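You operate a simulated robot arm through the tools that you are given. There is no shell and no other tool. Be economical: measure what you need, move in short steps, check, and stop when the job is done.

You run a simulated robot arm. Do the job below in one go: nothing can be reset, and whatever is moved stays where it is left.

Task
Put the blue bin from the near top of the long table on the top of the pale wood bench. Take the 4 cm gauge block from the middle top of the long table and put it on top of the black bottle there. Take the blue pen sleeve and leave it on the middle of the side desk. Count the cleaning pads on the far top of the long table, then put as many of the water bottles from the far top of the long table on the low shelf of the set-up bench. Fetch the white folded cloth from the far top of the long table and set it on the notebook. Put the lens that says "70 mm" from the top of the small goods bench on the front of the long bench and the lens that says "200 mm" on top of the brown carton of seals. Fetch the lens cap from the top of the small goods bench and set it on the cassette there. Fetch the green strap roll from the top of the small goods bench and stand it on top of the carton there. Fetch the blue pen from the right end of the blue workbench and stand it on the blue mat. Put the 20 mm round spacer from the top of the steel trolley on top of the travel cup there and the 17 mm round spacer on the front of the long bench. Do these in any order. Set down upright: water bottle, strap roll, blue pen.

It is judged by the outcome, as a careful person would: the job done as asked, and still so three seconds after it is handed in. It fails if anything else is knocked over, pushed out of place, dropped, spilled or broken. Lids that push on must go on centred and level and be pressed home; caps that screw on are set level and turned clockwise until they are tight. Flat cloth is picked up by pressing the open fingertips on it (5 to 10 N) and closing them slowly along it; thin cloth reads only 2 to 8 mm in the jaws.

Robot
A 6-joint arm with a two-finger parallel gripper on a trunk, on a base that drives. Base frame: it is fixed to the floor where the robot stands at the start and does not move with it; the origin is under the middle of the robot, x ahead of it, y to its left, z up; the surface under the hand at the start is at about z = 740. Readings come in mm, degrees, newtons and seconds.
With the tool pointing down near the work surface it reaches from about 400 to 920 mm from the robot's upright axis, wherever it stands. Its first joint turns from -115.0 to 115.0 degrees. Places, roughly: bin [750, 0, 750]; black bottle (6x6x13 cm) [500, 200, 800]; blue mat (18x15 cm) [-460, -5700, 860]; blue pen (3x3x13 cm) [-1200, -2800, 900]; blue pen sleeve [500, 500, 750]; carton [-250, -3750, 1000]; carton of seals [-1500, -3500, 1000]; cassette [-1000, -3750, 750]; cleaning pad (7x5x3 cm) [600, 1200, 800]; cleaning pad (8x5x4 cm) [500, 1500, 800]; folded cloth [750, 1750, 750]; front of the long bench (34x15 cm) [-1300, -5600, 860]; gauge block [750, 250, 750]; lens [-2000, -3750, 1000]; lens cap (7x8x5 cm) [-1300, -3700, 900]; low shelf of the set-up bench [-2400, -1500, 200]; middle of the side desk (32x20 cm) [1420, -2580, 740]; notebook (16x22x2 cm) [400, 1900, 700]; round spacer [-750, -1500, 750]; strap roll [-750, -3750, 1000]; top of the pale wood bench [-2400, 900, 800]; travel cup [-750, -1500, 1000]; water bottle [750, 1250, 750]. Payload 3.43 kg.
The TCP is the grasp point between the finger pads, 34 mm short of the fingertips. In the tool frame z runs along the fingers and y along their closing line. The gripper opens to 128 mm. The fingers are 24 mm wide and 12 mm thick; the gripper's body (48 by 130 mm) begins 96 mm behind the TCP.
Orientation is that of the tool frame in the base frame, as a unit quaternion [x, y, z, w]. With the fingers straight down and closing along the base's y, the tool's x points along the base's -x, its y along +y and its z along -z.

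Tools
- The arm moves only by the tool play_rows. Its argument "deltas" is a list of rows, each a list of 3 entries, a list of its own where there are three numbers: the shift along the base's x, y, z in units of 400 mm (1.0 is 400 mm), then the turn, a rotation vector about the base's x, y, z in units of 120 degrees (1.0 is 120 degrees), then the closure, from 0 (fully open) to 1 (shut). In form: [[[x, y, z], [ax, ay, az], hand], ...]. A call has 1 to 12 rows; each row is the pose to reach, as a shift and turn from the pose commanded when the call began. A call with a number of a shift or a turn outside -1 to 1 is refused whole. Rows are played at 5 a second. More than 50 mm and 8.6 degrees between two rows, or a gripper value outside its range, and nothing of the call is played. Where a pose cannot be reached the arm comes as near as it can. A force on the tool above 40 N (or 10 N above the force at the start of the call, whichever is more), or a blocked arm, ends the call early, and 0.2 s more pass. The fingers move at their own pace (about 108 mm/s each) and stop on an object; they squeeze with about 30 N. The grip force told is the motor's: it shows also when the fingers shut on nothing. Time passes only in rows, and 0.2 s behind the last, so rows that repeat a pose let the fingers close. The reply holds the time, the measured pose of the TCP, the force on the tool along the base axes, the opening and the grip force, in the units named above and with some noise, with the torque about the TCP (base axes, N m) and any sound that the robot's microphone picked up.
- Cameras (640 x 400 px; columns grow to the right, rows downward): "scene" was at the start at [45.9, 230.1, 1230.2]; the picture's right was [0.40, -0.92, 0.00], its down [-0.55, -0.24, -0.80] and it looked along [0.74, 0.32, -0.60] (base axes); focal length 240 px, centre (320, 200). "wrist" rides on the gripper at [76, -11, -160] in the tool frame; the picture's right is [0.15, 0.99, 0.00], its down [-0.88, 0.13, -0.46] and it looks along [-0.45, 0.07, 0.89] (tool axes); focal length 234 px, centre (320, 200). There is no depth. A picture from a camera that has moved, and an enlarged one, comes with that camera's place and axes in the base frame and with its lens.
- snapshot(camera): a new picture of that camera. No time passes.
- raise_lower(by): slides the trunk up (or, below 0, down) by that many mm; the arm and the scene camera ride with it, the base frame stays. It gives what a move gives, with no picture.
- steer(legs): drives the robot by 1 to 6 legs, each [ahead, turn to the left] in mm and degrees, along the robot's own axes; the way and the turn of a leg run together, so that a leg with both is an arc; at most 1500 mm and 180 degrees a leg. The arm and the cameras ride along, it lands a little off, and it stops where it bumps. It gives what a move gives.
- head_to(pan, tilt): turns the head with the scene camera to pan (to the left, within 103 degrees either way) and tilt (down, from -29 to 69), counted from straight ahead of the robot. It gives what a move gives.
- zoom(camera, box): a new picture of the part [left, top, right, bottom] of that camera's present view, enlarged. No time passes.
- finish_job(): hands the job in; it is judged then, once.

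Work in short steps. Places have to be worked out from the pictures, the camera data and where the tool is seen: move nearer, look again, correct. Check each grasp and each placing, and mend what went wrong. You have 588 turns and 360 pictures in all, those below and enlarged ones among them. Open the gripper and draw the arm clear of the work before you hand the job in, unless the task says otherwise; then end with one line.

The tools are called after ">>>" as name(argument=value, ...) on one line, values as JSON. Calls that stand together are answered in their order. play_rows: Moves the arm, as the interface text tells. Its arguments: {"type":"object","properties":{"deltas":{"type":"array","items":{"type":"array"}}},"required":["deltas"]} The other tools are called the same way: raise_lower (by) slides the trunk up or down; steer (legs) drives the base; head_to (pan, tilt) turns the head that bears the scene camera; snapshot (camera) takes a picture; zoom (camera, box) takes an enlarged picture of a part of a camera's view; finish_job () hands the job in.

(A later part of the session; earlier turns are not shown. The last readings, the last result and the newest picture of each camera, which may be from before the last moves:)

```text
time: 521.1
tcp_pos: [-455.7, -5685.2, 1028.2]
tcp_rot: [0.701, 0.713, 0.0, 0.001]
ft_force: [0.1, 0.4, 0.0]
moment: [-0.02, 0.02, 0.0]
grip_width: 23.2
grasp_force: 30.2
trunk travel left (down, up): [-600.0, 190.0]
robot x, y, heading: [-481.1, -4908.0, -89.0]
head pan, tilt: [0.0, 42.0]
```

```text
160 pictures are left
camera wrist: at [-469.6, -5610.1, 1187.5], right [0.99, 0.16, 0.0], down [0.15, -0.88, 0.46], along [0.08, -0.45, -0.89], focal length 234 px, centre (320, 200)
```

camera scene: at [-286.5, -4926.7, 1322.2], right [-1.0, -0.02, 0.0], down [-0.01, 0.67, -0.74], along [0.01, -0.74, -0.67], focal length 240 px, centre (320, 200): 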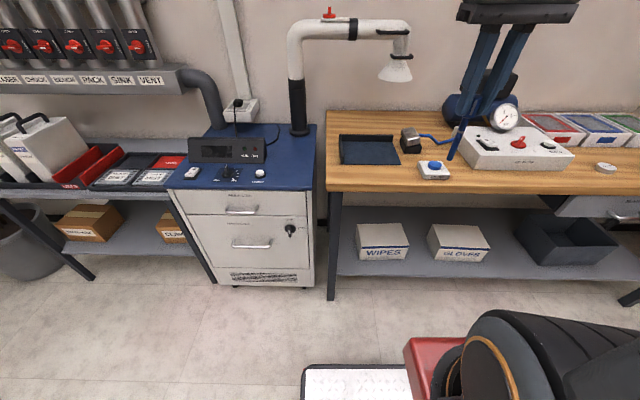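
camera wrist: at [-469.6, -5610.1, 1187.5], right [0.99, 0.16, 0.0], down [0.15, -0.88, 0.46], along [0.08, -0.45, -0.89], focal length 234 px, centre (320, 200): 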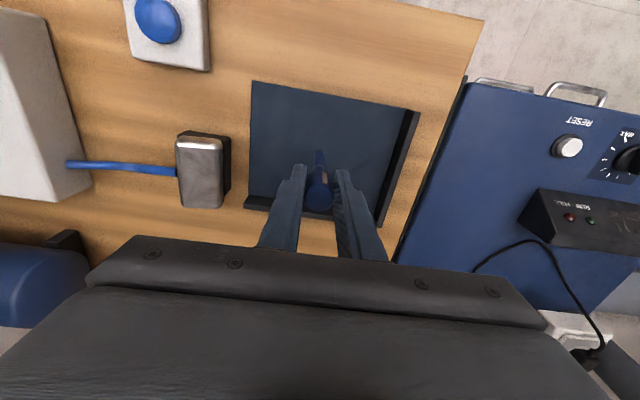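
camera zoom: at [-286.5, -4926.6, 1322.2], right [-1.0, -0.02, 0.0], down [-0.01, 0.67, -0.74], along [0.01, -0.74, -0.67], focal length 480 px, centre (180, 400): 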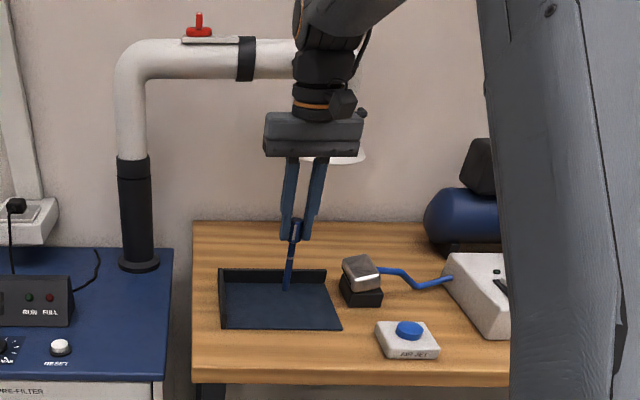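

The pen is over the mat's middle. I lower to about 10 mm above first.

>>> play_rows(deltas=[[[0.01, -0.01, -0.05], [0, 0, 0], 1.0], [[0.01, -0.01, -0.085], [0, 0, 0], 1.0], [[0.01, -0.01, -0.095], [0, 0, 0], 1.0], [[0.01, -0.01, -0.095], [0, 0, 0], 1.0]])

>>> zoom(camera="scene", box=[330, 80, 430, 180])

```text
time: 522.1
tcp_pos: [-451.7, -5688.3, 993.1]
tcp_rot: [0.7, 0.714, 0.001, 0.001]
ft_force: [-0.3, 0.5, 8.1]
moment: [0.07, 0.02, -0.02]
grip_width: 23.1
grasp_force: 29.6
trunk travel left (down, up): [-600.0, 190.0]
robot x, y, heading: [-482.7, -4910.3, -89.1]
head pan, tilt: [0.0, 42.0]
```

```text
4.00 times, centred on (380, 130) of scene
camera zoom: at [-286.5, -4926.4, 1322.3], right [-1.0, -0.02, 0.0], down [-0.01, 0.67, -0.74], along [0.01, -0.74, -0.67], focal length 960 px, centre (80, 480)
```

zoom: 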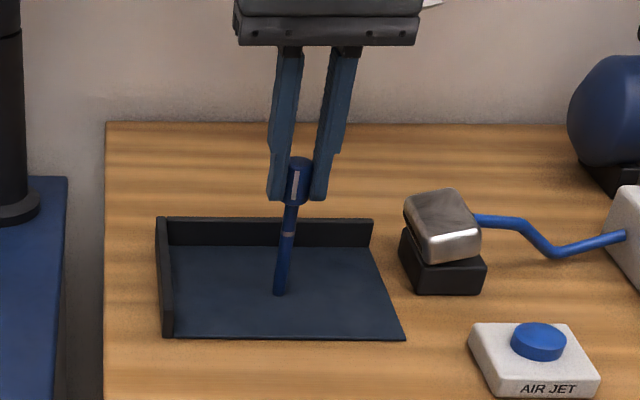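

It is already touching (8 N). I ease up 0.5 mm and read the force.

>>> play_rows(deltas=[[[0, 0, 0.0015], [0, 0, 0], 1.0], [[0, 0, 0.0015], [0, 0, 0], 1.0]])

```text
time: 522.7
tcp_pos: [-450.7, -5688.4, 993.2]
tcp_rot: [0.7, 0.714, 0.0, 0.0]
ft_force: [-1.4, -0.2, 5.8]
moment: [-0.16, 0.06, -0.01]
grip_width: 22.7
grasp_force: 30.0
trunk travel left (down, up): [-600.0, 190.0]
robot x, y, heading: [-479.3, -4908.2, -89.2]
head pan, tilt: [0.0, 42.0]
```

>>> play_rows(deltas=[[[0, 0, 0.0015], [0, 0, 0], 1.0], [[0, 0, 0.0015], [0, 0, 0], 1.0]])

```text
time: 523.3
tcp_pos: [-450.8, -5687.9, 992.8]
tcp_rot: [0.701, 0.713, 0.001, 0.0]
ft_force: [-0.8, -0.3, 5.5]
moment: [-0.19, 0.13, 0.01]
grip_width: 23.0
grasp_force: 30.0
trunk travel left (down, up): [-600.0, 190.0]
robot x, y, heading: [-480.2, -4909.0, -89.0]
head pan, tilt: [0.0, 42.0]
```

Small load only. I open just a few millimetres so the fingers can still catch it, and check.

>>> play_rows(deltas=[[[0, 0, 0], [0, 0, 0], 0.81], [[0, 0, 0], [0, 0, 0], 0.8], [[0, 0, 0], [0, 0, 0], 0.79], [[0, 0, 0], [0, 0, 0], 0.78], [[0, 0, 0], [0, 0, 0], 0.77], [[0, 0, 0], [0, 0, 0], 0.77]])

>>> zoom(camera="scene", box=[340, 90, 420, 170])

>>> zoom(camera="wrist", box=[270, 120, 370, 250])

```text
time: 524.7
tcp_pos: [-451.1, -5689.0, 992.6]
tcp_rot: [0.7, 0.714, 0.002, 0.001]
ft_force: [-0.3, 0.1, -0.1]
moment: [0.0, 0.03, -0.01]
grip_width: 29.2
grasp_force: 0.0
trunk travel left (down, up): [-600.0, 190.0]
robot x, y, heading: [-482.7, -4907.1, -89.0]
head pan, tilt: [0.0, 42.0]
```

```text
5.00 times, centred on (380, 130) of scene
camera zoom: at [-286.5, -4926.8, 1322.2], right [-1.0, -0.02, 0.0], down [-0.01, 0.67, -0.74], along [0.01, -0.74, -0.67], focal length 1200 px, centre (20, 550)
```

zoom: 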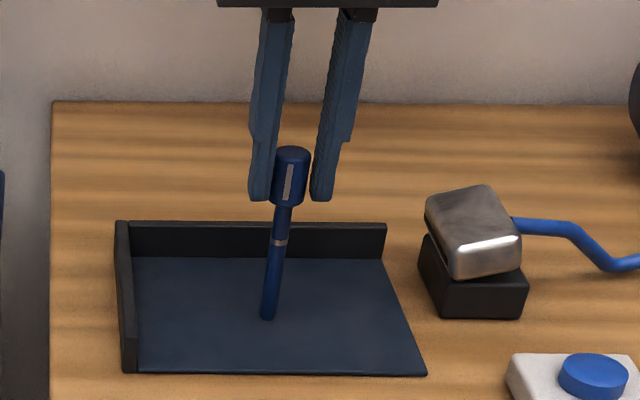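

```text
3.08 times, centred on (320, 185) of wrist
camera zoom: at [-464.1, -5612.7, 1151.7], right [0.99, 0.16, 0.0], down [0.15, -0.88, 0.46], along [0.08, -0.45, -0.89], focal length 720 px, centre (320, 246)
```

zoom: 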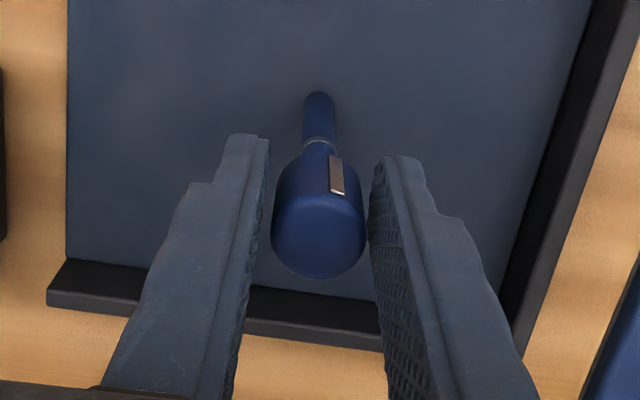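

The pen stands with gaps on both sides. I open slowly further, then rise straight up.

>>> play_rows(deltas=[[[0, 0, 0], [0, 0, 0], 0.74], [[0, 0, 0], [0, 0, 0], 0.7], [[0, 0, 0], [0, 0, 0], 0.64], [[0, 0, 0], [0, 0, 0], 0.55], [[0, 0, 0], [0, 0, 0], 0.5], [[0, 0, 0.03], [0, 0, 0], 0.5], [[0, 0, 0.09], [0, 0, 0], 0.5], [[0, 0, 0.18], [0, 0, 0], 0.5], [[0, 0, 0.28], [0, 0, 0], 0.5], [[0, 0, 0.38], [0, 0, 0], 0.5]])

>>> zoom(camera="scene", box=[320, 60, 440, 170])

```text
time: 526.9
tcp_pos: [-450.7, -5686.6, 1144.1]
tcp_rot: [0.7, 0.714, 0.0, 0.0]
ft_force: [-0.2, -0.8, -0.2]
moment: [0.03, 0.01, 0.01]
grip_width: 64.2
grasp_force: 0.0
trunk travel left (down, up): [-600.0, 190.0]
robot x, y, heading: [-481.8, -4905.0, -88.9]
head pan, tilt: [0.0, 42.0]
```

```text
3.64 times, centred on (380, 115) of scene
camera zoom: at [-286.5, -4927.0, 1322.2], right [-1.0, -0.02, 0.0], down [-0.01, 0.67, -0.74], along [0.01, -0.74, -0.67], focal length 872 px, centre (102, 509)
```

zoom: 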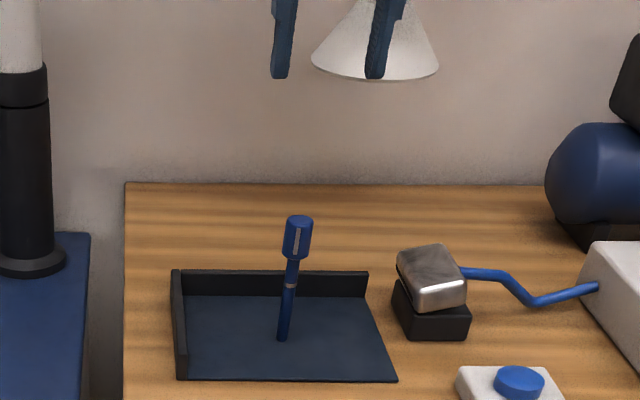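

The pen stands on the mat. I retract the arm.

>>> play_rows(deltas=[[[0, 0.02, 0.06], [0, 0, 0], 0.4], [[0, 0.1, 0.12], [0, 0, 0], 0.2], [[-0.02, 0.2, 0.16], [0, 0, 0], 0], [[-0.03, 0.3, 0.19], [0, 0, 0], 0], [[-0.04, 0.4, 0.21], [0, 0, 0], 0], [[-0.05, 0.5, 0.21], [0, 0, 0], 0], [[-0.06, 0.6, 0.21], [0, 0, 0], 0], [[-0.07, 0.7, 0.21], [0, 0, 0], 0]])

>>> zoom(camera="scene", box=[320, 60, 440, 170])

```text
time: 528.7
tcp_pos: [-477.5, -5405.6, 1224.5]
tcp_rot: [0.7, 0.714, 0.001, 0.0]
ft_force: [0.5, -0.5, 0.0]
moment: [0.08, 0.01, -0.01]
grip_width: 128.4
grasp_force: 0.0
trunk travel left (down, up): [-600.0, 190.0]
robot x, y, heading: [-482.7, -4905.1, -89.0]
head pan, tilt: [0.0, 42.0]
```

```text
3.64 times, centred on (380, 115) of scene
camera zoom: at [-286.5, -4927.3, 1322.2], right [-1.0, -0.02, 0.0], down [-0.01, 0.67, -0.74], along [0.01, -0.74, -0.67], focal length 872 px, centre (102, 509)
```

zoom: 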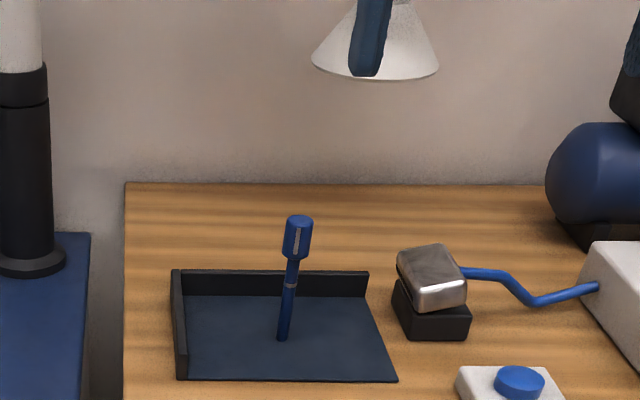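

All good. Next the pen sleeve on the long table: I drive east, then north.

>>> steer(legs=[[0, 102], [926, 0], [0, 77], [1500, 0], [950, 0]])

>>> head_to(pan=15, tilt=30)

>>> snapshot(camera="scene")

```text
time: 552.5
tcp_pos: [832.1, -1819.1, 1225.1]
tcp_rot: [-0.661, 0.75, 0.001, -0.001]
ft_force: [0.3, -0.4, 0.0]
moment: [-0.01, -0.01, -0.05]
grip_width: 128.0
grasp_force: 0.1
trunk travel left (down, up): [-600.0, 190.0]
robot x, y, heading: [761.5, -2309.4, 83.0]
head pan, tilt: [0.0, 42.0]
```

```text
time: 553.3
tcp_pos: [830.4, -1820.4, 1225.0]
tcp_rot: [-0.662, 0.75, 0.001, -0.001]
ft_force: [0.5, -0.7, 0.4]
moment: [0.01, 0.01, 0.02]
grip_width: 128.0
grasp_force: 0.1
trunk travel left (down, up): [-600.0, 190.0]
robot x, y, heading: [764.0, -2314.3, 83.0]
head pan, tilt: [15.0, 30.0]
```

```text
154 pictures are left
camera scene: at [549.5, -2259.0, 1340.4], right [0.99, 0.14, 0.0], down [0.07, -0.5, -0.87], along [-0.12, 0.86, -0.5], focal length 240 px, centre (320, 200)
```

scene: 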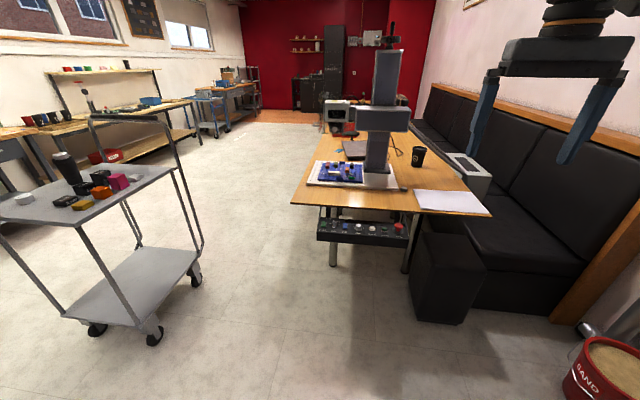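

I'm a bit east of plan. The lane between trolley (x < −450) and table (x > 264) is centred at x ≈ −90. I move there first and check the heading.

>>> steer(legs=[[0, 83], [880, 0], [0, -76]])

```text
time: 564.8
tcp_pos: [-58.7, -1584.3, 1226.0]
tcp_rot: [-0.696, 0.719, 0.0, -0.001]
ft_force: [0.2, 1.0, -0.8]
moment: [0.02, -0.02, 0.0]
grip_width: 127.9
grasp_force: 0.0
trunk travel left (down, up): [-600.0, 190.0]
robot x, y, heading: [-79.3, -2080.4, 88.2]
head pan, tilt: [15.0, 30.0]
```

>>> steer(legs=[[0, 2.3], [1200, 0]])

```text
time: 571.2
tcp_pos: [-71.3, -380.1, 1224.6]
tcp_rot: [-0.704, 0.71, 0.0, 0.0]
ft_force: [0.0, -0.8, -0.1]
moment: [-0.01, -0.04, 0.01]
grip_width: 127.8
grasp_force: 0.0
trunk travel left (down, up): [-600.0, 190.0]
robot x, y, heading: [-82.2, -873.2, 89.4]
head pan, tilt: [15.0, 30.0]
```

>>> steer(legs=[[0, 4], [1320, 0], [0, -93.4]])

>>> head_to(pan=0, tilt=42)

>>> snapshot(camera="scene")

>>> snapshot(camera="wrist")

```text
time: 582.1
tcp_pos: [346.7, 379.2, 1225.0]
tcp_rot: [0.014, 1.0, 0.0, 0.0]
ft_force: [0.5, 0.2, 1.0]
moment: [0.05, 0.02, 0.02]
grip_width: 128.1
grasp_force: 0.0
trunk travel left (down, up): [-600.0, 190.0]
robot x, y, heading: [-143.3, 395.7, -1.4]
head pan, tilt: [15.0, 30.0]
```

```text
time: 582.9
tcp_pos: [346.1, 378.8, 1225.6]
tcp_rot: [0.015, 1.0, 0.0, 0.0]
ft_force: [-0.3, -0.5, -0.9]
moment: [-0.04, 0.01, 0.01]
grip_width: 127.9
grasp_force: 0.1
trunk travel left (down, up): [-600.0, 190.0]
robot x, y, heading: [-151.4, 400.7, -1.7]
head pan, tilt: [0.0, 42.0]
```

```text
153 pictures are left
camera scene: at [-123.4, 593.4, 1322.2], right [-0.03, -1.0, 0.0], down [-0.67, 0.02, -0.74], along [0.74, -0.02, -0.67], focal length 240 px, centre (320, 200)
```

scene: 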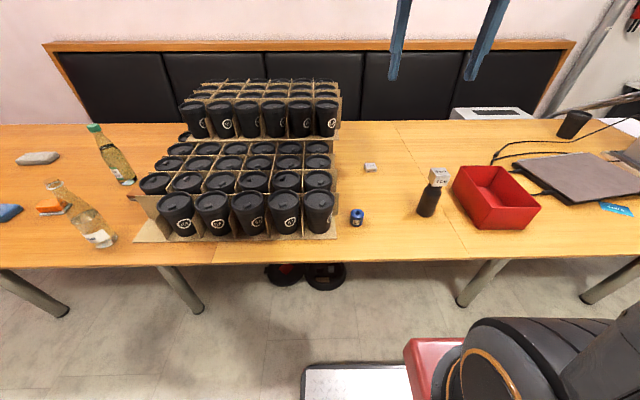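

```text
152 pictures are left
camera wrist: at [270.2, 369.7, 1384.4], right [-0.12, 0.99, 0.0], down [0.88, 0.11, 0.46], along [0.45, 0.05, -0.89], focal length 234 px, centre (320, 200)
```

wrist: 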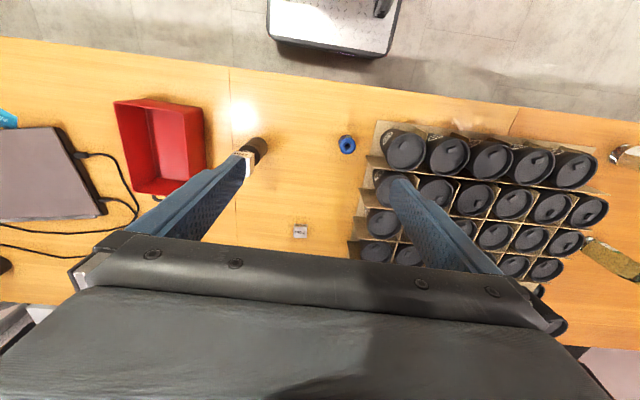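

The sleeve is at about (413, 456), near the cup tray. I'll close along x: move above it while turning the hand 90° (camera away from the tray).

>>> play_rows(deltas=[[[0.015, 0.018, -0.02], [0, 0, 0.068], 0.1], [[0.03, 0.035, -0.05], [0, 0, 0.136], 0.2], [[0.045, 0.053, -0.1], [0, 0, 0.204], 0.3], [[0.061, 0.07, -0.15], [0, 0, 0.272], 0.4], [[0.076, 0.088, -0.2], [0, 0, 0.34], 0.45], [[0.091, 0.105, -0.26], [0, 0, 0.408], 0.45], [[0.106, 0.123, -0.32], [0, 0, 0.476], 0.45], [[0.121, 0.14, -0.38], [0, 0, 0.544], 0.45], [[0.137, 0.158, -0.44], [0, 0, 0.612], 0.45], [[0.152, 0.175, -0.5], [0, 0, 0.68], 0.45], [[0.167, 0.193, -0.56], [0, 0, 0.75], 0.45], [[0.167, 0.193, -0.56], [0, 0, 0.75], 0.45]])

>>> snapshot(camera="wrist")

>>> zoom(camera="scene", box=[290, 90, 470, 250])

```text
time: 585.5
tcp_pos: [413.2, 455.4, 999.1]
tcp_rot: [-0.698, 0.716, 0.001, 0.0]
ft_force: [0.9, 0.7, -0.3]
moment: [0.0, -0.01, -0.02]
grip_width: 70.3
grasp_force: 0.0
trunk travel left (down, up): [-600.0, 190.0]
robot x, y, heading: [-150.3, 398.4, -1.5]
head pan, tilt: [0.0, 42.0]
```

```text
151 pictures are left
camera wrist: at [422.6, 379.9, 1157.7], right [-0.99, -0.12, 0.0], down [-0.11, 0.88, 0.46], along [-0.06, 0.45, -0.89], focal length 234 px, centre (320, 200)
```

wrist: 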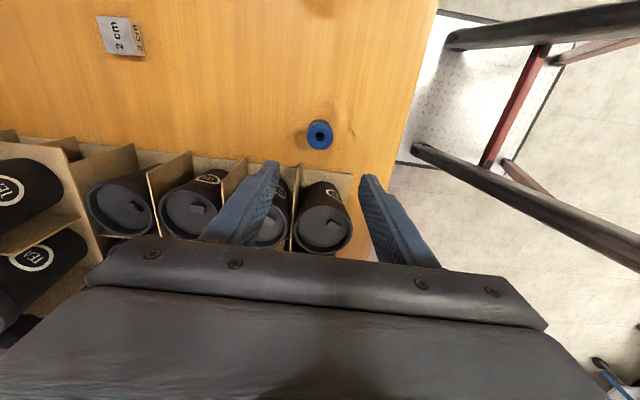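

```text
2.50 times, centred on (380, 170) of scene
camera zoom: at [-123.5, 593.3, 1322.2], right [-0.03, -1.0, 0.0], down [-0.67, 0.02, -0.74], along [0.74, -0.02, -0.67], focal length 600 px, centre (170, 275)
```

zoom: 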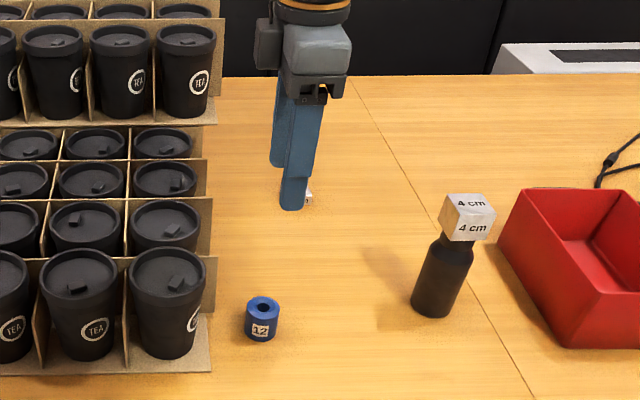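

Centred. I descend to the table and close on the sleeve.

>>> play_rows(deltas=[[[-0.002, -0.003, -0.11], [0, 0, 0], 0.45], [[-0.002, -0.003, -0.22], [0, 0, 0], 0.45], [[-0.002, -0.003, -0.33], [0, 0, 0], 0.45], [[-0.002, -0.003, -0.44], [0, 0, 0], 0.45], [[-0.002, -0.003, -0.53], [0, 0, 0], 0.45], [[-0.002, -0.003, -0.55], [0, 0, 0], 0.5], [[-0.002, -0.003, -0.55], [0, 0, 0], 0.6], [[-0.002, -0.003, -0.55], [0, 0, 0], 0.7], [[-0.002, -0.003, -0.55], [0, 0, 0], 1.0], [[-0.002, -0.003, -0.55], [0, 0, 0], 1.0]])

>>> snapshot(camera="wrist")

```text
time: 587.7
tcp_pos: [413.9, 458.1, 779.8]
tcp_rot: [-0.697, 0.717, 0.0, 0.0]
ft_force: [-0.5, -1.4, 0.2]
moment: [0.02, 0.02, -0.04]
grip_width: 39.7
grasp_force: 30.0
trunk travel left (down, up): [-600.0, 190.0]
robot x, y, heading: [-151.8, 398.1, -1.4]
head pan, tilt: [0.0, 42.0]
```

```text
149 pictures are left
camera wrist: at [422.4, 381.4, 939.4], right [-0.99, -0.12, 0.0], down [-0.11, 0.88, 0.46], along [-0.06, 0.45, -0.89], focal length 234 px, centre (320, 200)
```

wrist: 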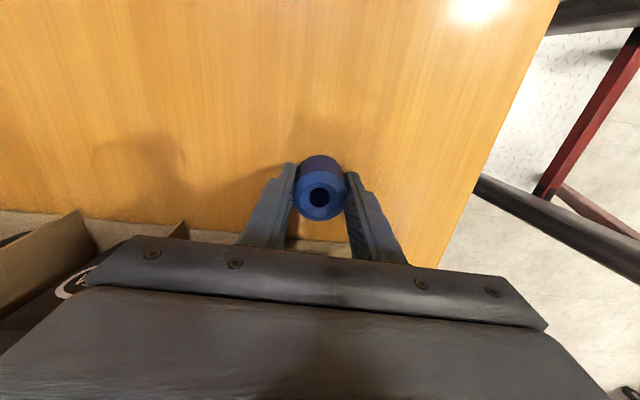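

Held (39.7 mm). I lift and draw in.

>>> play_rows(deltas=[[[0, 0, 0.1], [0, 0, 0], 1.0], [[0, 0, 0.22], [0, 0, 0], 1.0], [[0, 0, 0.34], [0, 0, 0], 1.0], [[0, 0, 0.46], [0, 0, 0], 1.0], [[0, 0, 0.58], [0, 0, 0], 1.0], [[0, 0, 0.7], [0, 0, 0], 1.0], [[0, 0, 0.82], [0, 0, 0], 1.0], [[0, 0, 0.94], [0, 0, 0], 1.0], [[-0.05, -0.05, 1.0], [0, 0, 0], 1.0]])

>>> snapshot(camera="scene")

```text
time: 589.7
tcp_pos: [394.9, 432.8, 1180.4]
tcp_rot: [-0.697, 0.717, 0.0, -0.001]
ft_force: [0.3, -0.6, -0.9]
moment: [-0.03, 0.04, 0.02]
grip_width: 39.7
grasp_force: 30.5
trunk travel left (down, up): [-600.0, 190.0]
robot x, y, heading: [-150.1, 401.0, -1.3]
head pan, tilt: [0.0, 42.0]
```

```text
148 pictures are left
camera scene: at [-123.0, 593.5, 1322.1], right [-0.03, -1.0, 0.0], down [-0.67, 0.02, -0.74], along [0.74, -0.02, -0.67], focal length 240 px, centre (320, 200)
```

scene: 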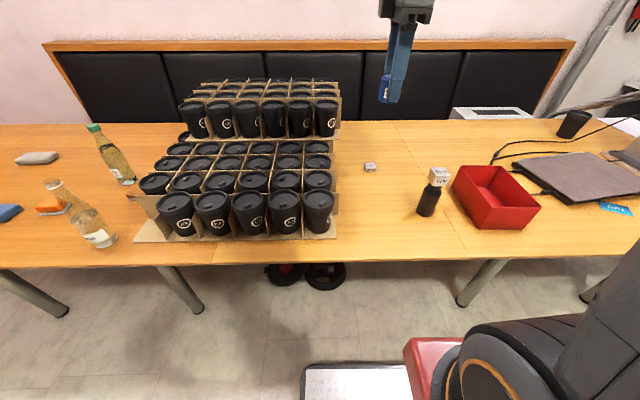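

Now to the side desk: south through the lane in checked steps.

>>> steer(legs=[[0, -86.2], [1300, 0]])

```text
time: 599.7
tcp_pos: [66.9, -1414.7, 1180.5]
tcp_rot: [-0.048, 0.999, 0.0, 0.0]
ft_force: [1.1, 0.7, -0.3]
moment: [0.02, -0.02, -0.04]
grip_width: 39.2
grasp_force: 30.5
trunk travel left (down, up): [-600.0, 190.0]
robot x, y, heading: [-34.8, -878.5, -84.7]
head pan, tilt: [0.0, 42.0]
```

>>> steer(legs=[[0, -8.5], [1280, 0]])

```text
time: 606.9
tcp_pos: [-77.0, -2721.5, 1179.8]
tcp_rot: [0.025, 1.0, 0.001, 0.0]
ft_force: [0.2, -0.1, -0.8]
moment: [0.01, 0.01, 0.02]
grip_width: 38.8
grasp_force: 30.2
trunk travel left (down, up): [-600.0, 190.0]
robot x, y, heading: [-99.2, -2178.2, -92.7]
head pan, tilt: [0.0, 42.0]
```

>>> steer(legs=[[0, 64.5], [800, 0], [0, 28]])

>>> snapshot(camera="scene")

```text
time: 615.5
tcp_pos: [1164.0, -2536.1, 1180.3]
tcp_rot: [-0.699, 0.715, -0.001, -0.001]
ft_force: [-0.9, 0.3, -1.4]
moment: [0.05, -0.05, 0.01]
grip_width: 38.1
grasp_force: 30.2
trunk travel left (down, up): [-600.0, 190.0]
robot x, y, heading: [620.6, -2571.6, -1.5]
head pan, tilt: [0.0, 42.0]
```

```text
147 pictures are left
camera scene: at [645.2, -2377.9, 1322.2], right [-0.02, -1.0, 0.0], down [-0.67, 0.02, -0.74], along [0.74, -0.02, -0.67], focal length 240 px, centre (320, 200)
```

scene: 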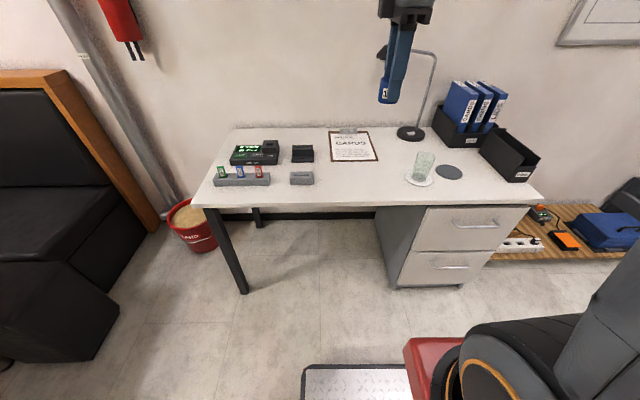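

The free middle area of the desk is around (1405, −2575). I move over it and lower.

>>> play_rows(deltas=[[[0.1, -0.016, 0], [0, 0, 0], 1.0], [[0.2, -0.032, 0], [0, 0, 0], 1.0], [[0.3, -0.048, 0], [0, 0, 0], 1.0], [[0.4, -0.064, 0], [0, 0, 0], 1.0], [[0.5, -0.08, 0], [0, 0, 0], 1.0], [[0.6, -0.097, 0], [0, 0, 0], 1.0], [[0.6, -0.097, -0.12], [0, 0, 0], 1.0], [[0.6, -0.097, -0.24], [0, 0, 0], 1.0], [[0.6, -0.097, -0.36], [0, 0, 0], 1.0], [[0.6, -0.097, -0.48], [0, 0, 0], 1.0], [[0.6, -0.097, -0.6], [0, 0, 0], 1.0], [[0.6, -0.097, -0.72], [0, 0, 0], 1.0]])

>>> snapshot(camera="wrist")

>>> snapshot(camera="scene")

```text
time: 618.1
tcp_pos: [1402.6, -2573.7, 892.1]
tcp_rot: [-0.699, 0.715, 0.001, 0.0]
ft_force: [-1.8, -0.4, 0.6]
moment: [-0.02, -0.04, 0.03]
grip_width: 38.7
grasp_force: 30.6
trunk travel left (down, up): [-600.0, 190.0]
robot x, y, heading: [614.7, -2571.0, -1.4]
head pan, tilt: [0.0, 42.0]
```

```text
146 pictures are left
camera wrist: at [1412.1, -2650.7, 1051.2], right [-0.99, -0.12, 0.0], down [-0.11, 0.88, 0.46], along [-0.06, 0.45, -0.89], focal length 234 px, centre (320, 200)
```

wrist: 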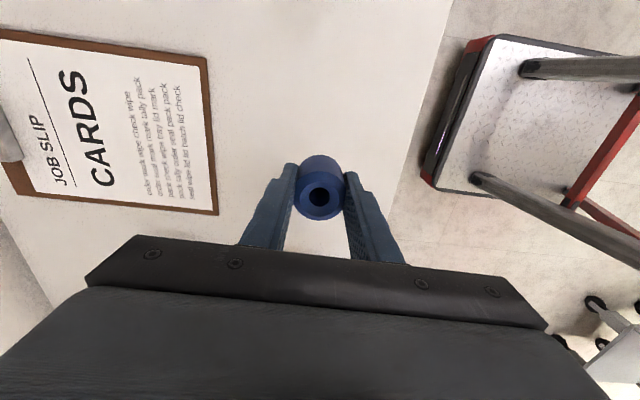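

```text
145 pictures are left
camera scene: at [644.9, -2377.9, 1322.2], right [-0.02, -1.0, 0.0], down [-0.67, 0.02, -0.74], along [0.74, -0.02, -0.67], focal length 240 px, centre (320, 200)
```

scene: 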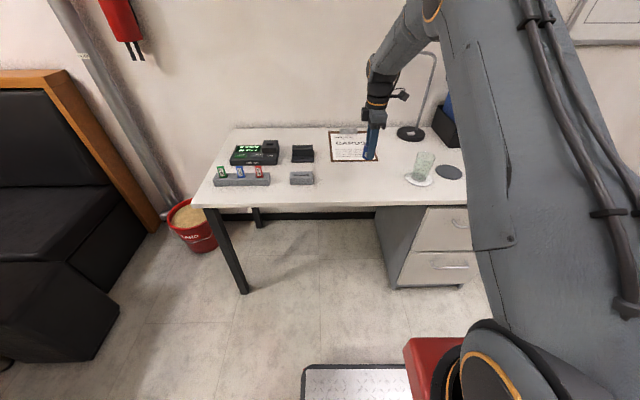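

Clear of the clipboard. I lower to contact near TCP 780.

>>> play_rows(deltas=[[[0, 0, -0.1], [0, 0, 0], 1.0], [[0, 0, -0.2], [0, 0, 0], 1.0], [[0, 0, -0.25], [0, 0, 0], 1.0], [[0, 0, -0.265], [0, 0, 0], 1.0], [[0, 0, -0.273], [0, 0, 0], 1.0], [[0, 0, -0.28], [0, 0, 0], 1.0], [[0, 0, -0.287], [0, 0, 0], 1.0], [[0, 0, -0.294], [0, 0, 0], 1.0]])

```text
time: 619.9
tcp_pos: [1404.0, -2574.5, 778.4]
tcp_rot: [-0.699, 0.715, -0.002, 0.002]
ft_force: [-5.5, 1.9, 37.8]
moment: [0.1, 0.39, -0.01]
grip_width: 37.8
grasp_force: 30.3
trunk travel left (down, up): [-600.0, 190.0]
robot x, y, heading: [614.5, -2576.7, -1.6]
head pan, tilt: [0.0, 42.0]
```

Contact. I ease up, open and rise.

>>> play_rows(deltas=[[[0, 0, 0.005], [0, 0, 0], 1.0], [[0, 0, 0.006], [0, 0, 0], 0.68], [[0, 0, 0.006], [0, 0, 0], 0.6], [[0, 0, 0.006], [0, 0, 0], 0.5], [[0, 0, 0.08], [0, 0, 0], 0.5], [[0, 0, 0.2], [0, 0, 0], 0.5], [[0, 0, 0.32], [0, 0, 0], 0.5], [[0, 0, 0.44], [0, 0, 0], 0.5], [[0, 0, 0.56], [0, 0, 0], 0.5]])

>>> snapshot(camera="wrist")

```text
time: 621.9
tcp_pos: [1402.9, -2576.6, 998.8]
tcp_rot: [-0.699, 0.715, 0.001, 0.0]
ft_force: [0.0, -0.9, -0.2]
moment: [0.02, 0.03, 0.01]
grip_width: 64.1
grasp_force: 0.2
trunk travel left (down, up): [-600.0, 190.0]
robot x, y, heading: [618.8, -2573.2, -1.4]
head pan, tilt: [0.0, 42.0]
```

```text
144 pictures are left
camera wrist: at [1413.1, -2653.5, 1158.4], right [-0.99, -0.12, 0.0], down [-0.11, 0.88, 0.46], along [-0.06, 0.45, -0.89], focal length 234 px, centre (320, 200)
```

wrist: 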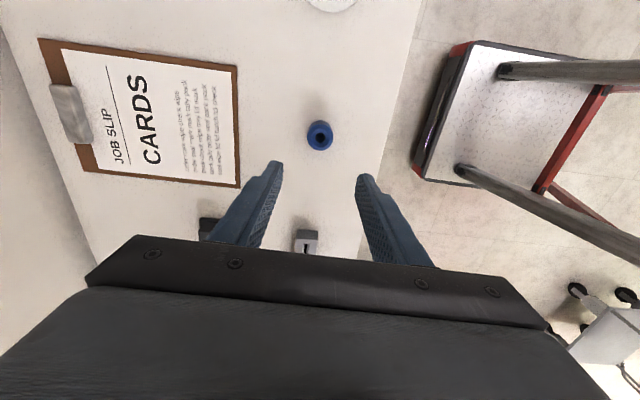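

The sleeve stands in the middle of the desk. I retract and turn the hand back to normal.

>>> play_rows(deltas=[[[-0.03, 0, 0.09], [0, 0, -0.068], 0.4], [[-0.09, 0, 0.16], [0, 0, -0.136], 0.2], [[-0.16, 0, 0.22], [0, 0, -0.204], 0], [[-0.23, 0, 0.27], [0, 0, -0.272], 0], [[-0.3, 0, 0.32], [0, 0, -0.34], 0], [[-0.37, 0, 0.37], [0, 0, -0.408], 0], [[-0.44, 0, 0.41], [0, 0, -0.476], 0], [[-0.51, 0, 0.45], [0, 0, -0.544], 0], [[-0.58, 0, 0.49], [0, 0, -0.612], 0], [[-0.65, 0, 0.52], [0, 0, -0.68], 0], [[-0.71, 0, 0.55], [0, 0, -0.75], 0]])

```text
time: 624.3
tcp_pos: [1118.6, -2573.8, 1217.4]
tcp_rot: [0.014, 1.0, 0.0, -0.001]
ft_force: [0.7, 0.4, 0.2]
moment: [-0.01, 0.07, -0.01]
grip_width: 128.1
grasp_force: 0.0
trunk travel left (down, up): [-600.0, 190.0]
robot x, y, heading: [613.7, -2575.5, -1.3]
head pan, tilt: [0.0, 42.0]
```

Now the second water bottle. I drive back to the lane first.

>>> steer(legs=[[0, 147.3], [849, 0], [0, -56]])

```text
time: 637.0
tcp_pos: [34.1, -1542.5, 1216.6]
tcp_rot: [-0.666, 0.746, 0.001, 0.0]
ft_force: [0.6, -0.8, -0.3]
moment: [0.02, 0.01, 0.03]
grip_width: 128.0
grasp_force: 0.1
trunk travel left (down, up): [-600.0, 190.0]
robot x, y, heading: [-12.1, -2035.5, 83.3]
head pan, tilt: [0.0, 42.0]
```

>>> steer(legs=[[0, 16.5], [450, 0], [0, -10], [700, 0]])

```text
time: 644.7
tcp_pos: [-90.6, -410.1, 1217.3]
tcp_rot: [-0.706, 0.709, 0.0, 0.0]
ft_force: [0.6, -0.2, 0.2]
moment: [0.0, 0.02, -0.02]
grip_width: 128.0
grasp_force: 0.2
trunk travel left (down, up): [-600.0, 190.0]
robot x, y, heading: [-79.2, -909.2, 89.8]
head pan, tilt: [0.0, 42.0]
```

>>> steer(legs=[[0, 1.5], [1500, 0], [950, 0], [0, -91.3]])

>>> snapshot(camera="scene")

```text
time: 660.8
tcp_pos: [336.3, 1519.8, 1216.3]
tcp_rot: [0.003, 1.0, 0.0, 0.0]
ft_force: [0.1, 0.0, -0.2]
moment: [0.02, -0.03, 0.04]
grip_width: 128.1
grasp_force: 0.0
trunk travel left (down, up): [-600.0, 190.0]
robot x, y, heading: [-163.3, 1516.2, -0.4]
head pan, tilt: [0.0, 42.0]
```

```text
143 pictures are left
camera scene: at [-141.5, 1707.5, 1322.2], right [-0.01, -1.0, 0.0], down [-0.67, 0.0, -0.74], along [0.74, 0.0, -0.67], focal length 240 px, centre (320, 200)
```

scene: 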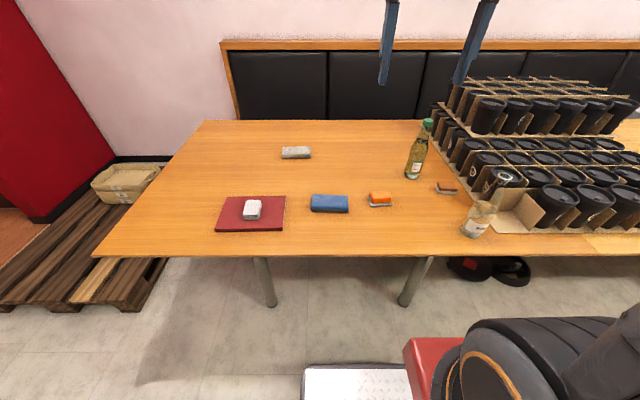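

The second bottle is at about (630, 1333). I advance 90 mm and lower the trunk 100 mm to repeat the earlier tilted grasp.

>>> steer(legs=[[90, 0]])

>>> raise_lower(by=-100)

```text
time: 661.9
tcp_pos: [424.0, 1519.4, 1217.5]
tcp_rot: [0.002, 1.0, -0.001, -0.001]
ft_force: [-0.8, 0.0, -0.8]
moment: [0.01, 0.04, 0.01]
grip_width: 128.1
grasp_force: 0.0
trunk travel left (down, up): [-600.0, 190.0]
robot x, y, heading: [-73.7, 1513.2, -0.4]
head pan, tilt: [0.0, 42.0]
```

```text
time: 663.2
tcp_pos: [423.8, 1520.3, 1116.8]
tcp_rot: [0.002, 1.0, 0.0, 0.0]
ft_force: [0.0, -0.5, 0.1]
moment: [-0.01, -0.02, -0.04]
grip_width: 127.9
grasp_force: 0.0
trunk travel left (down, up): [-500.0, 290.0]
robot x, y, heading: [-75.7, 1511.8, -0.1]
head pan, tilt: [0.0, 42.0]
```

>>> play_rows(deltas=[[[0.033, -0.076, -0.058], [0, 0, -0.024], 0.1], [[0.066, -0.152, -0.117], [0, 0, -0.048], 0.2], [[0.099, -0.228, -0.175], [0, 0, -0.073], 0.22], [[0.132, -0.304, -0.234], [0, 0, -0.097], 0.22], [[0.165, -0.38, -0.292], [0, 0, -0.121], 0.22]])

```text
time: 664.4
tcp_pos: [486.3, 1366.7, 999.0]
tcp_rot: [0.128, 0.992, 0.0, 0.0]
ft_force: [-0.3, 0.9, 0.7]
moment: [-0.02, 0.0, -0.01]
grip_width: 99.7
grasp_force: 0.1
trunk travel left (down, up): [-500.0, 290.0]
robot x, y, heading: [-74.5, 1514.8, -0.3]
head pan, tilt: [0.0, 42.0]
```

Now I pitch the hand forward by 60°.

>>> play_rows(deltas=[[[0, 0, 0], [-0.0157, -0.0605, 0], 0.22], [[0, 0, 0], [-0.0315, -0.121, 0], 0.22], [[0, 0, 0], [-0.0472, -0.1815, 0], 0.22], [[0, 0, 0], [-0.063, -0.242, 0], 0.22], [[0, 0, 0], [-0.0787, -0.3025, 0], 0.22], [[0, 0, 0], [-0.0945, -0.363, 0], 0.22], [[0, 0, 0], [-0.11, -0.4235, 0], 0.22], [[0, 0, 0], [-0.126, -0.484, 0], 0.22], [[0, 0, 0], [-0.126, -0.484, 0], 0.22]])

>>> snapshot(camera="wrist")

>>> snapshot(camera="scene")

```text
time: 666.4
tcp_pos: [492.0, 1368.1, 999.0]
tcp_rot: [0.111, 0.859, -0.063, 0.495]
ft_force: [0.2, -0.6, 0.4]
moment: [0.03, 0.0, 0.02]
grip_width: 99.9
grasp_force: 0.1
out of reach, approached as far as the arm can: row 7
trunk travel left (down, up): [-500.0, 290.0]
robot x, y, heading: [-74.3, 1513.1, -0.4]
head pan, tilt: [0.0, 42.0]
```

```text
142 pictures are left
camera wrist: at [317.0, 1401.1, 1011.9], right [0.18, 0.98, -0.12], down [0.08, 0.11, 0.99], along [0.98, -0.19, -0.05], focal length 234 px, centre (320, 200)
```

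wrist: 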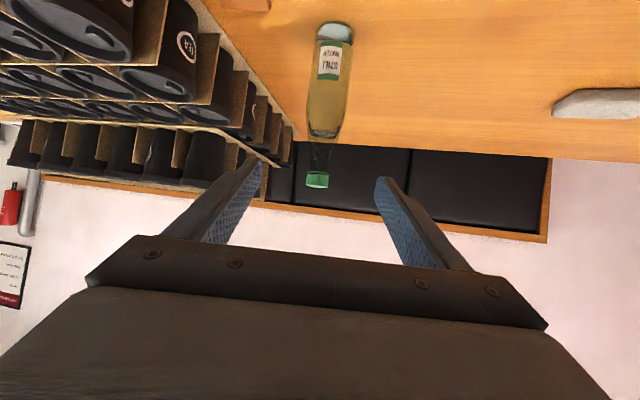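

```text
141 pictures are left
camera scene: at [-25.0, 1707.0, 1222.2], right [0.0, -1.0, 0.0], down [-0.67, 0.0, -0.74], along [0.74, 0.0, -0.67], focal length 240 px, centre (320, 200)
```

scene: 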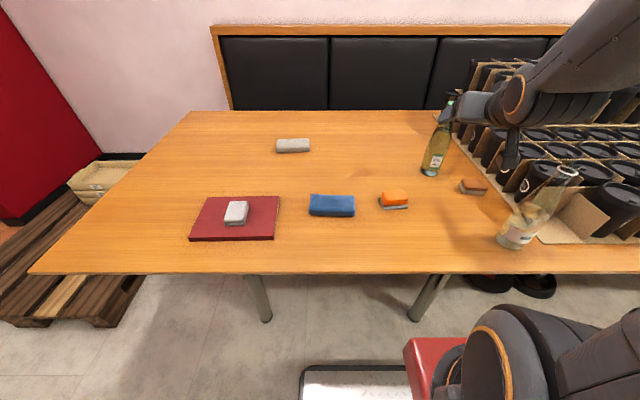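

Aligned with the bottle at about (648, 1327). I go down 80 mm and check before closing in.

>>> play_rows(deltas=[[[0.02, -0.005, -0.1], [0, 0, 0], 0.18], [[0.055, -0.015, -0.2], [0, 0, 0], 0.15], [[0.12, -0.032, -0.24], [0, 0, 0], 0.15], [[0.12, -0.032, -0.24], [0, 0, 0], 0.15]])

>>> snapshot(camera="scene")

>>> snapshot(camera="wrist")

```text
time: 667.4
tcp_pos: [539.2, 1354.7, 901.3]
tcp_rot: [0.11, 0.859, -0.061, 0.496]
ft_force: [-0.4, 0.4, -1.0]
moment: [0.03, -0.01, -0.01]
grip_width: 108.8
grasp_force: 0.0
out of reach, approached as far as the arm can: row 1
trunk travel left (down, up): [-500.0, 290.0]
robot x, y, heading: [-73.3, 1513.7, -0.1]
head pan, tilt: [0.0, 42.0]
```

```text
140 pictures are left
camera scene: at [-25.1, 1707.0, 1222.2], right [0.0, -1.0, 0.0], down [-0.67, 0.0, -0.74], along [0.74, 0.0, -0.67], focal length 240 px, centre (320, 200)
```

scene: 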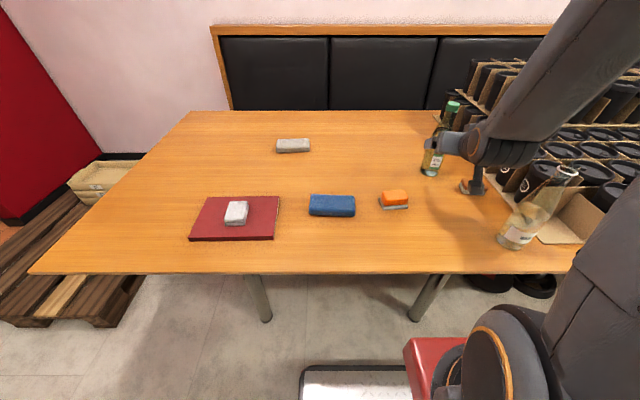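

```text
139 pictures are left
camera wrist: at [365.2, 1387.7, 916.1], right [0.18, 0.98, -0.12], down [0.08, 0.11, 0.99], along [0.98, -0.19, -0.05], focal length 234 px, centre (320, 200)
```

wrist: 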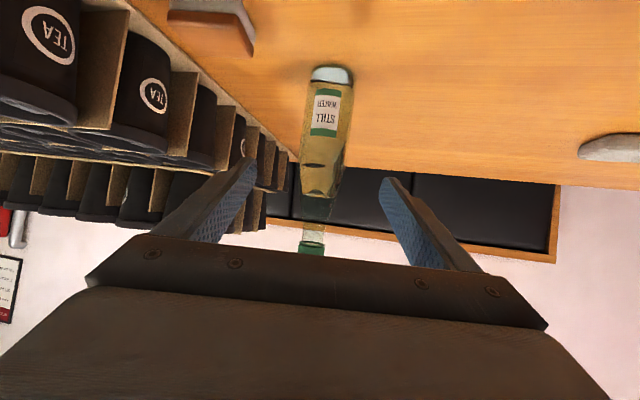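

Aligned. I move in and close on the bottle.

>>> play_rows(deltas=[[[0.09, -0.023, -0.053], [0, 0, 0], 0.15], [[0.18, -0.047, -0.106], [0, 0, 0], 0.15], [[0.27, -0.07, -0.155], [0, 0, 0], 0.15], [[0.27, -0.07, -0.155], [0, 0, 0], 0.3], [[0.27, -0.07, -0.155], [0, 0, 0], 0.4], [[0.27, -0.07, -0.155], [0, 0, 0], 0.5], [[0.27, -0.07, -0.155], [0, 0, 0], 0.7], [[0.27, -0.07, -0.155], [0, 0, 0], 1.0], [[0.27, -0.07, -0.155], [0, 0, 0], 1.0]])

>>> snapshot(camera="scene")

>>> snapshot(camera="wrist")

```text
time: 669.4
tcp_pos: [645.5, 1327.1, 843.3]
tcp_rot: [0.111, 0.859, -0.062, 0.496]
ft_force: [2.0, 2.7, 0.8]
moment: [-0.05, -0.11, 0.05]
grip_width: 60.9
grasp_force: 29.8
trunk travel left (down, up): [-500.0, 290.0]
robot x, y, heading: [-78.1, 1514.4, -0.2]
head pan, tilt: [0.0, 42.0]
```

```text
138 pictures are left
camera scene: at [-24.9, 1707.1, 1222.2], right [0.0, -1.0, 0.0], down [-0.67, 0.0, -0.74], along [0.74, 0.0, -0.67], focal length 240 px, centre (320, 200)
```

scene: 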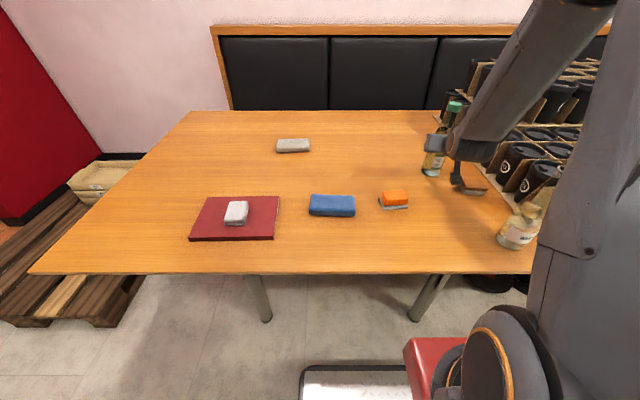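

```text
137 pictures are left
camera wrist: at [471.7, 1361.0, 857.5], right [0.18, 0.98, -0.12], down [0.08, 0.11, 0.99], along [0.98, -0.19, -0.05], focal length 234 px, centre (320, 200)
```

wrist: 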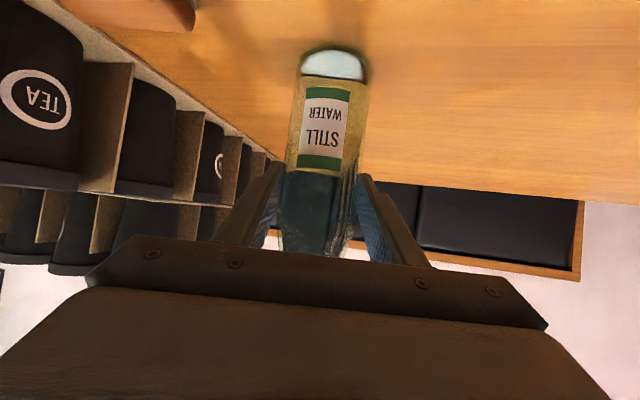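

Gripped (60.9 mm). I lift and draw it in, moving slightly left away from the open bottle.

>>> play_rows(deltas=[[[0, 0, 0.03], [0, 0, 0], 1.0], [[0, 0, 0.1], [0, 0, 0], 1.0], [[0, 0, 0.2], [0, 0, 0], 1.0], [[0, 0, 0.3], [0, 0, 0], 1.0], [[0, 0, 0.4], [0, 0, 0], 1.0], [[-0.1, 0.026, 0.45], [0, 0, 0], 1.0], [[-0.2, 0.052, 0.48], [0, 0, 0], 1.0], [[-0.3, 0.078, 0.5], [0, 0, 0], 1.0], [[-0.34, 0.09, 0.5], [0, 0, 0], 1.0]])

>>> snapshot(camera="scene")

```text
time: 671.4
tcp_pos: [509.8, 1362.8, 1042.1]
tcp_rot: [0.112, 0.859, -0.063, 0.495]
ft_force: [0.2, 0.6, -9.3]
moment: [0.03, 0.05, -0.02]
grip_width: 60.7
grasp_force: 29.6
trunk travel left (down, up): [-500.0, 290.0]
robot x, y, heading: [-72.3, 1509.9, -0.4]
head pan, tilt: [0.0, 42.0]
```

```text
136 pictures are left
camera scene: at [-24.4, 1706.8, 1222.2], right [0.0, -1.0, 0.0], down [-0.67, 0.0, -0.74], along [0.74, 0.0, -0.67], focal length 240 px, centre (320, 200)
```

scene: 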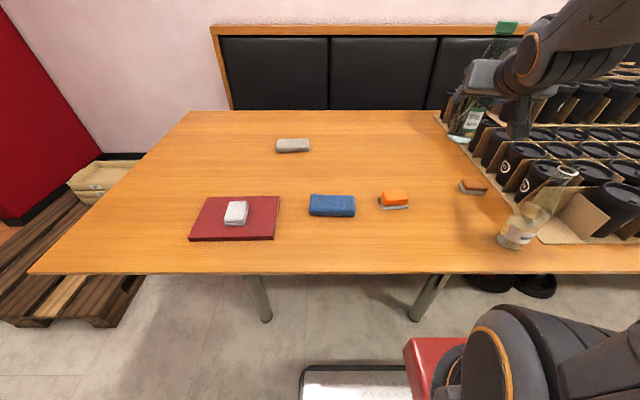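

Same trip to the set-up bench.

>>> steer(legs=[[-500, 0], [0, -106.4], [1500, 0], [1122, 0]])

```text
time: 691.5
tcp_pos: [-1794.5, -1496.7, 1041.6]
tcp_rot: [0.766, 0.404, -0.441, 0.235]
ft_force: [-0.2, -0.2, -8.6]
moment: [0.08, -0.03, 0.05]
grip_width: 60.6
grasp_force: 29.7
trunk travel left (down, up): [-500.0, 290.0]
robot x, y, heading: [-1452.3, -996.1, -110.0]
head pan, tilt: [0.0, 42.0]
```

>>> steer(legs=[[0, 32.2], [482, 0], [0, -102.2]])

>>> head_to(pan=-10, tilt=30)

>>> snapshot(camera="scene")

```text
time: 700.2
tcp_pos: [-1944.5, -1333.8, 1042.0]
tcp_rot: [0.861, -0.103, -0.495, -0.057]
ft_force: [0.4, 0.1, -8.0]
moment: [-0.04, -0.15, 0.01]
grip_width: 60.3
grasp_force: 30.4
trunk travel left (down, up): [-500.0, 290.0]
robot x, y, heading: [-1357.2, -1470.8, -179.2]
head pan, tilt: [0.0, 42.0]
```

```text
time: 700.9
tcp_pos: [-1945.1, -1332.8, 1041.5]
tcp_rot: [0.86, -0.102, -0.496, -0.057]
ft_force: [-0.4, 0.8, -7.9]
moment: [-0.02, -0.09, -0.02]
grip_width: 60.2
grasp_force: 30.3
trunk travel left (down, up): [-500.0, 290.0]
robot x, y, heading: [-1355.8, -1470.1, -179.1]
head pan, tilt: [-10.0, 30.0]
```

```text
135 pictures are left
camera scene: at [-1410.7, -1651.0, 1240.4], right [0.16, 0.99, 0.0], down [0.49, -0.08, -0.87], along [-0.85, 0.14, -0.5], focal length 240 px, centre (320, 200)
```

scene: 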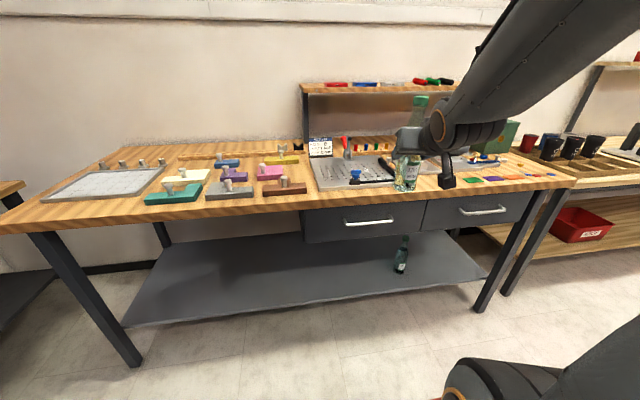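

Same posture as before. I lower the trunk fully.

>>> raise_lower(by=-400)

>>> raise_lower(by=-100)

```text
time: 704.7
tcp_pos: [-2009.1, -1334.4, 641.1]
tcp_rot: [0.86, -0.102, -0.497, -0.058]
ft_force: [-0.3, -0.8, -8.3]
moment: [-0.07, -0.13, -0.01]
grip_width: 60.4
grasp_force: 30.0
trunk travel left (down, up): [-100.0, 690.0]
robot x, y, heading: [-1354.3, -1469.3, -179.3]
head pan, tilt: [-10.0, 30.0]
```

```text
time: 706.1
tcp_pos: [-2034.7, -1335.6, 540.8]
tcp_rot: [0.861, -0.102, -0.495, -0.057]
ft_force: [0.7, 0.4, -7.9]
moment: [0.0, -0.06, 0.03]
grip_width: 60.3
grasp_force: 29.5
trunk travel left (down, up): [0.0, 790.0]
robot x, y, heading: [-1356.0, -1470.1, -179.1]
head pan, tilt: [-10.0, 30.0]
```

I lower the arm 140 mm as before, keeping clear of the shelf front.

>>> play_rows(deltas=[[[0, 0, -0.1], [0, 0, 0], 1.0], [[0, 0, -0.2], [0, 0, 0], 1.0], [[0, 0, -0.3], [0, 0, 0], 1.0], [[0, 0, -0.34], [0, 0, 0], 1.0]])

>>> snapshot(camera="scene")

```text
time: 707.1
tcp_pos: [-2081.5, -1318.2, 417.0]
tcp_rot: [0.86, -0.103, -0.496, -0.058]
ft_force: [-0.9, 0.6, -9.4]
moment: [0.01, -0.09, -0.02]
grip_width: 60.4
grasp_force: 30.0
out of reach, approached as far as the arm can: row 1, 2, 3, 4
trunk travel left (down, up): [0.0, 790.0]
robot x, y, heading: [-1356.6, -1470.8, -178.9]
head pan, tilt: [-10.0, 30.0]
```

```text
134 pictures are left
camera scene: at [-1549.7, -1653.2, 740.5], right [0.16, 0.99, 0.0], down [0.49, -0.08, -0.87], along [-0.85, 0.14, -0.5], focal length 240 px, centre (320, 200)
```

scene: 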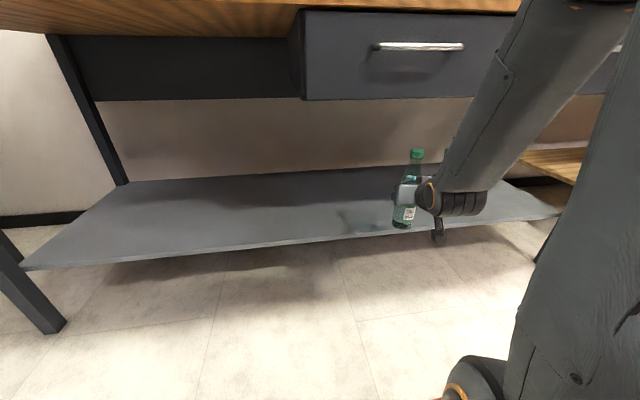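

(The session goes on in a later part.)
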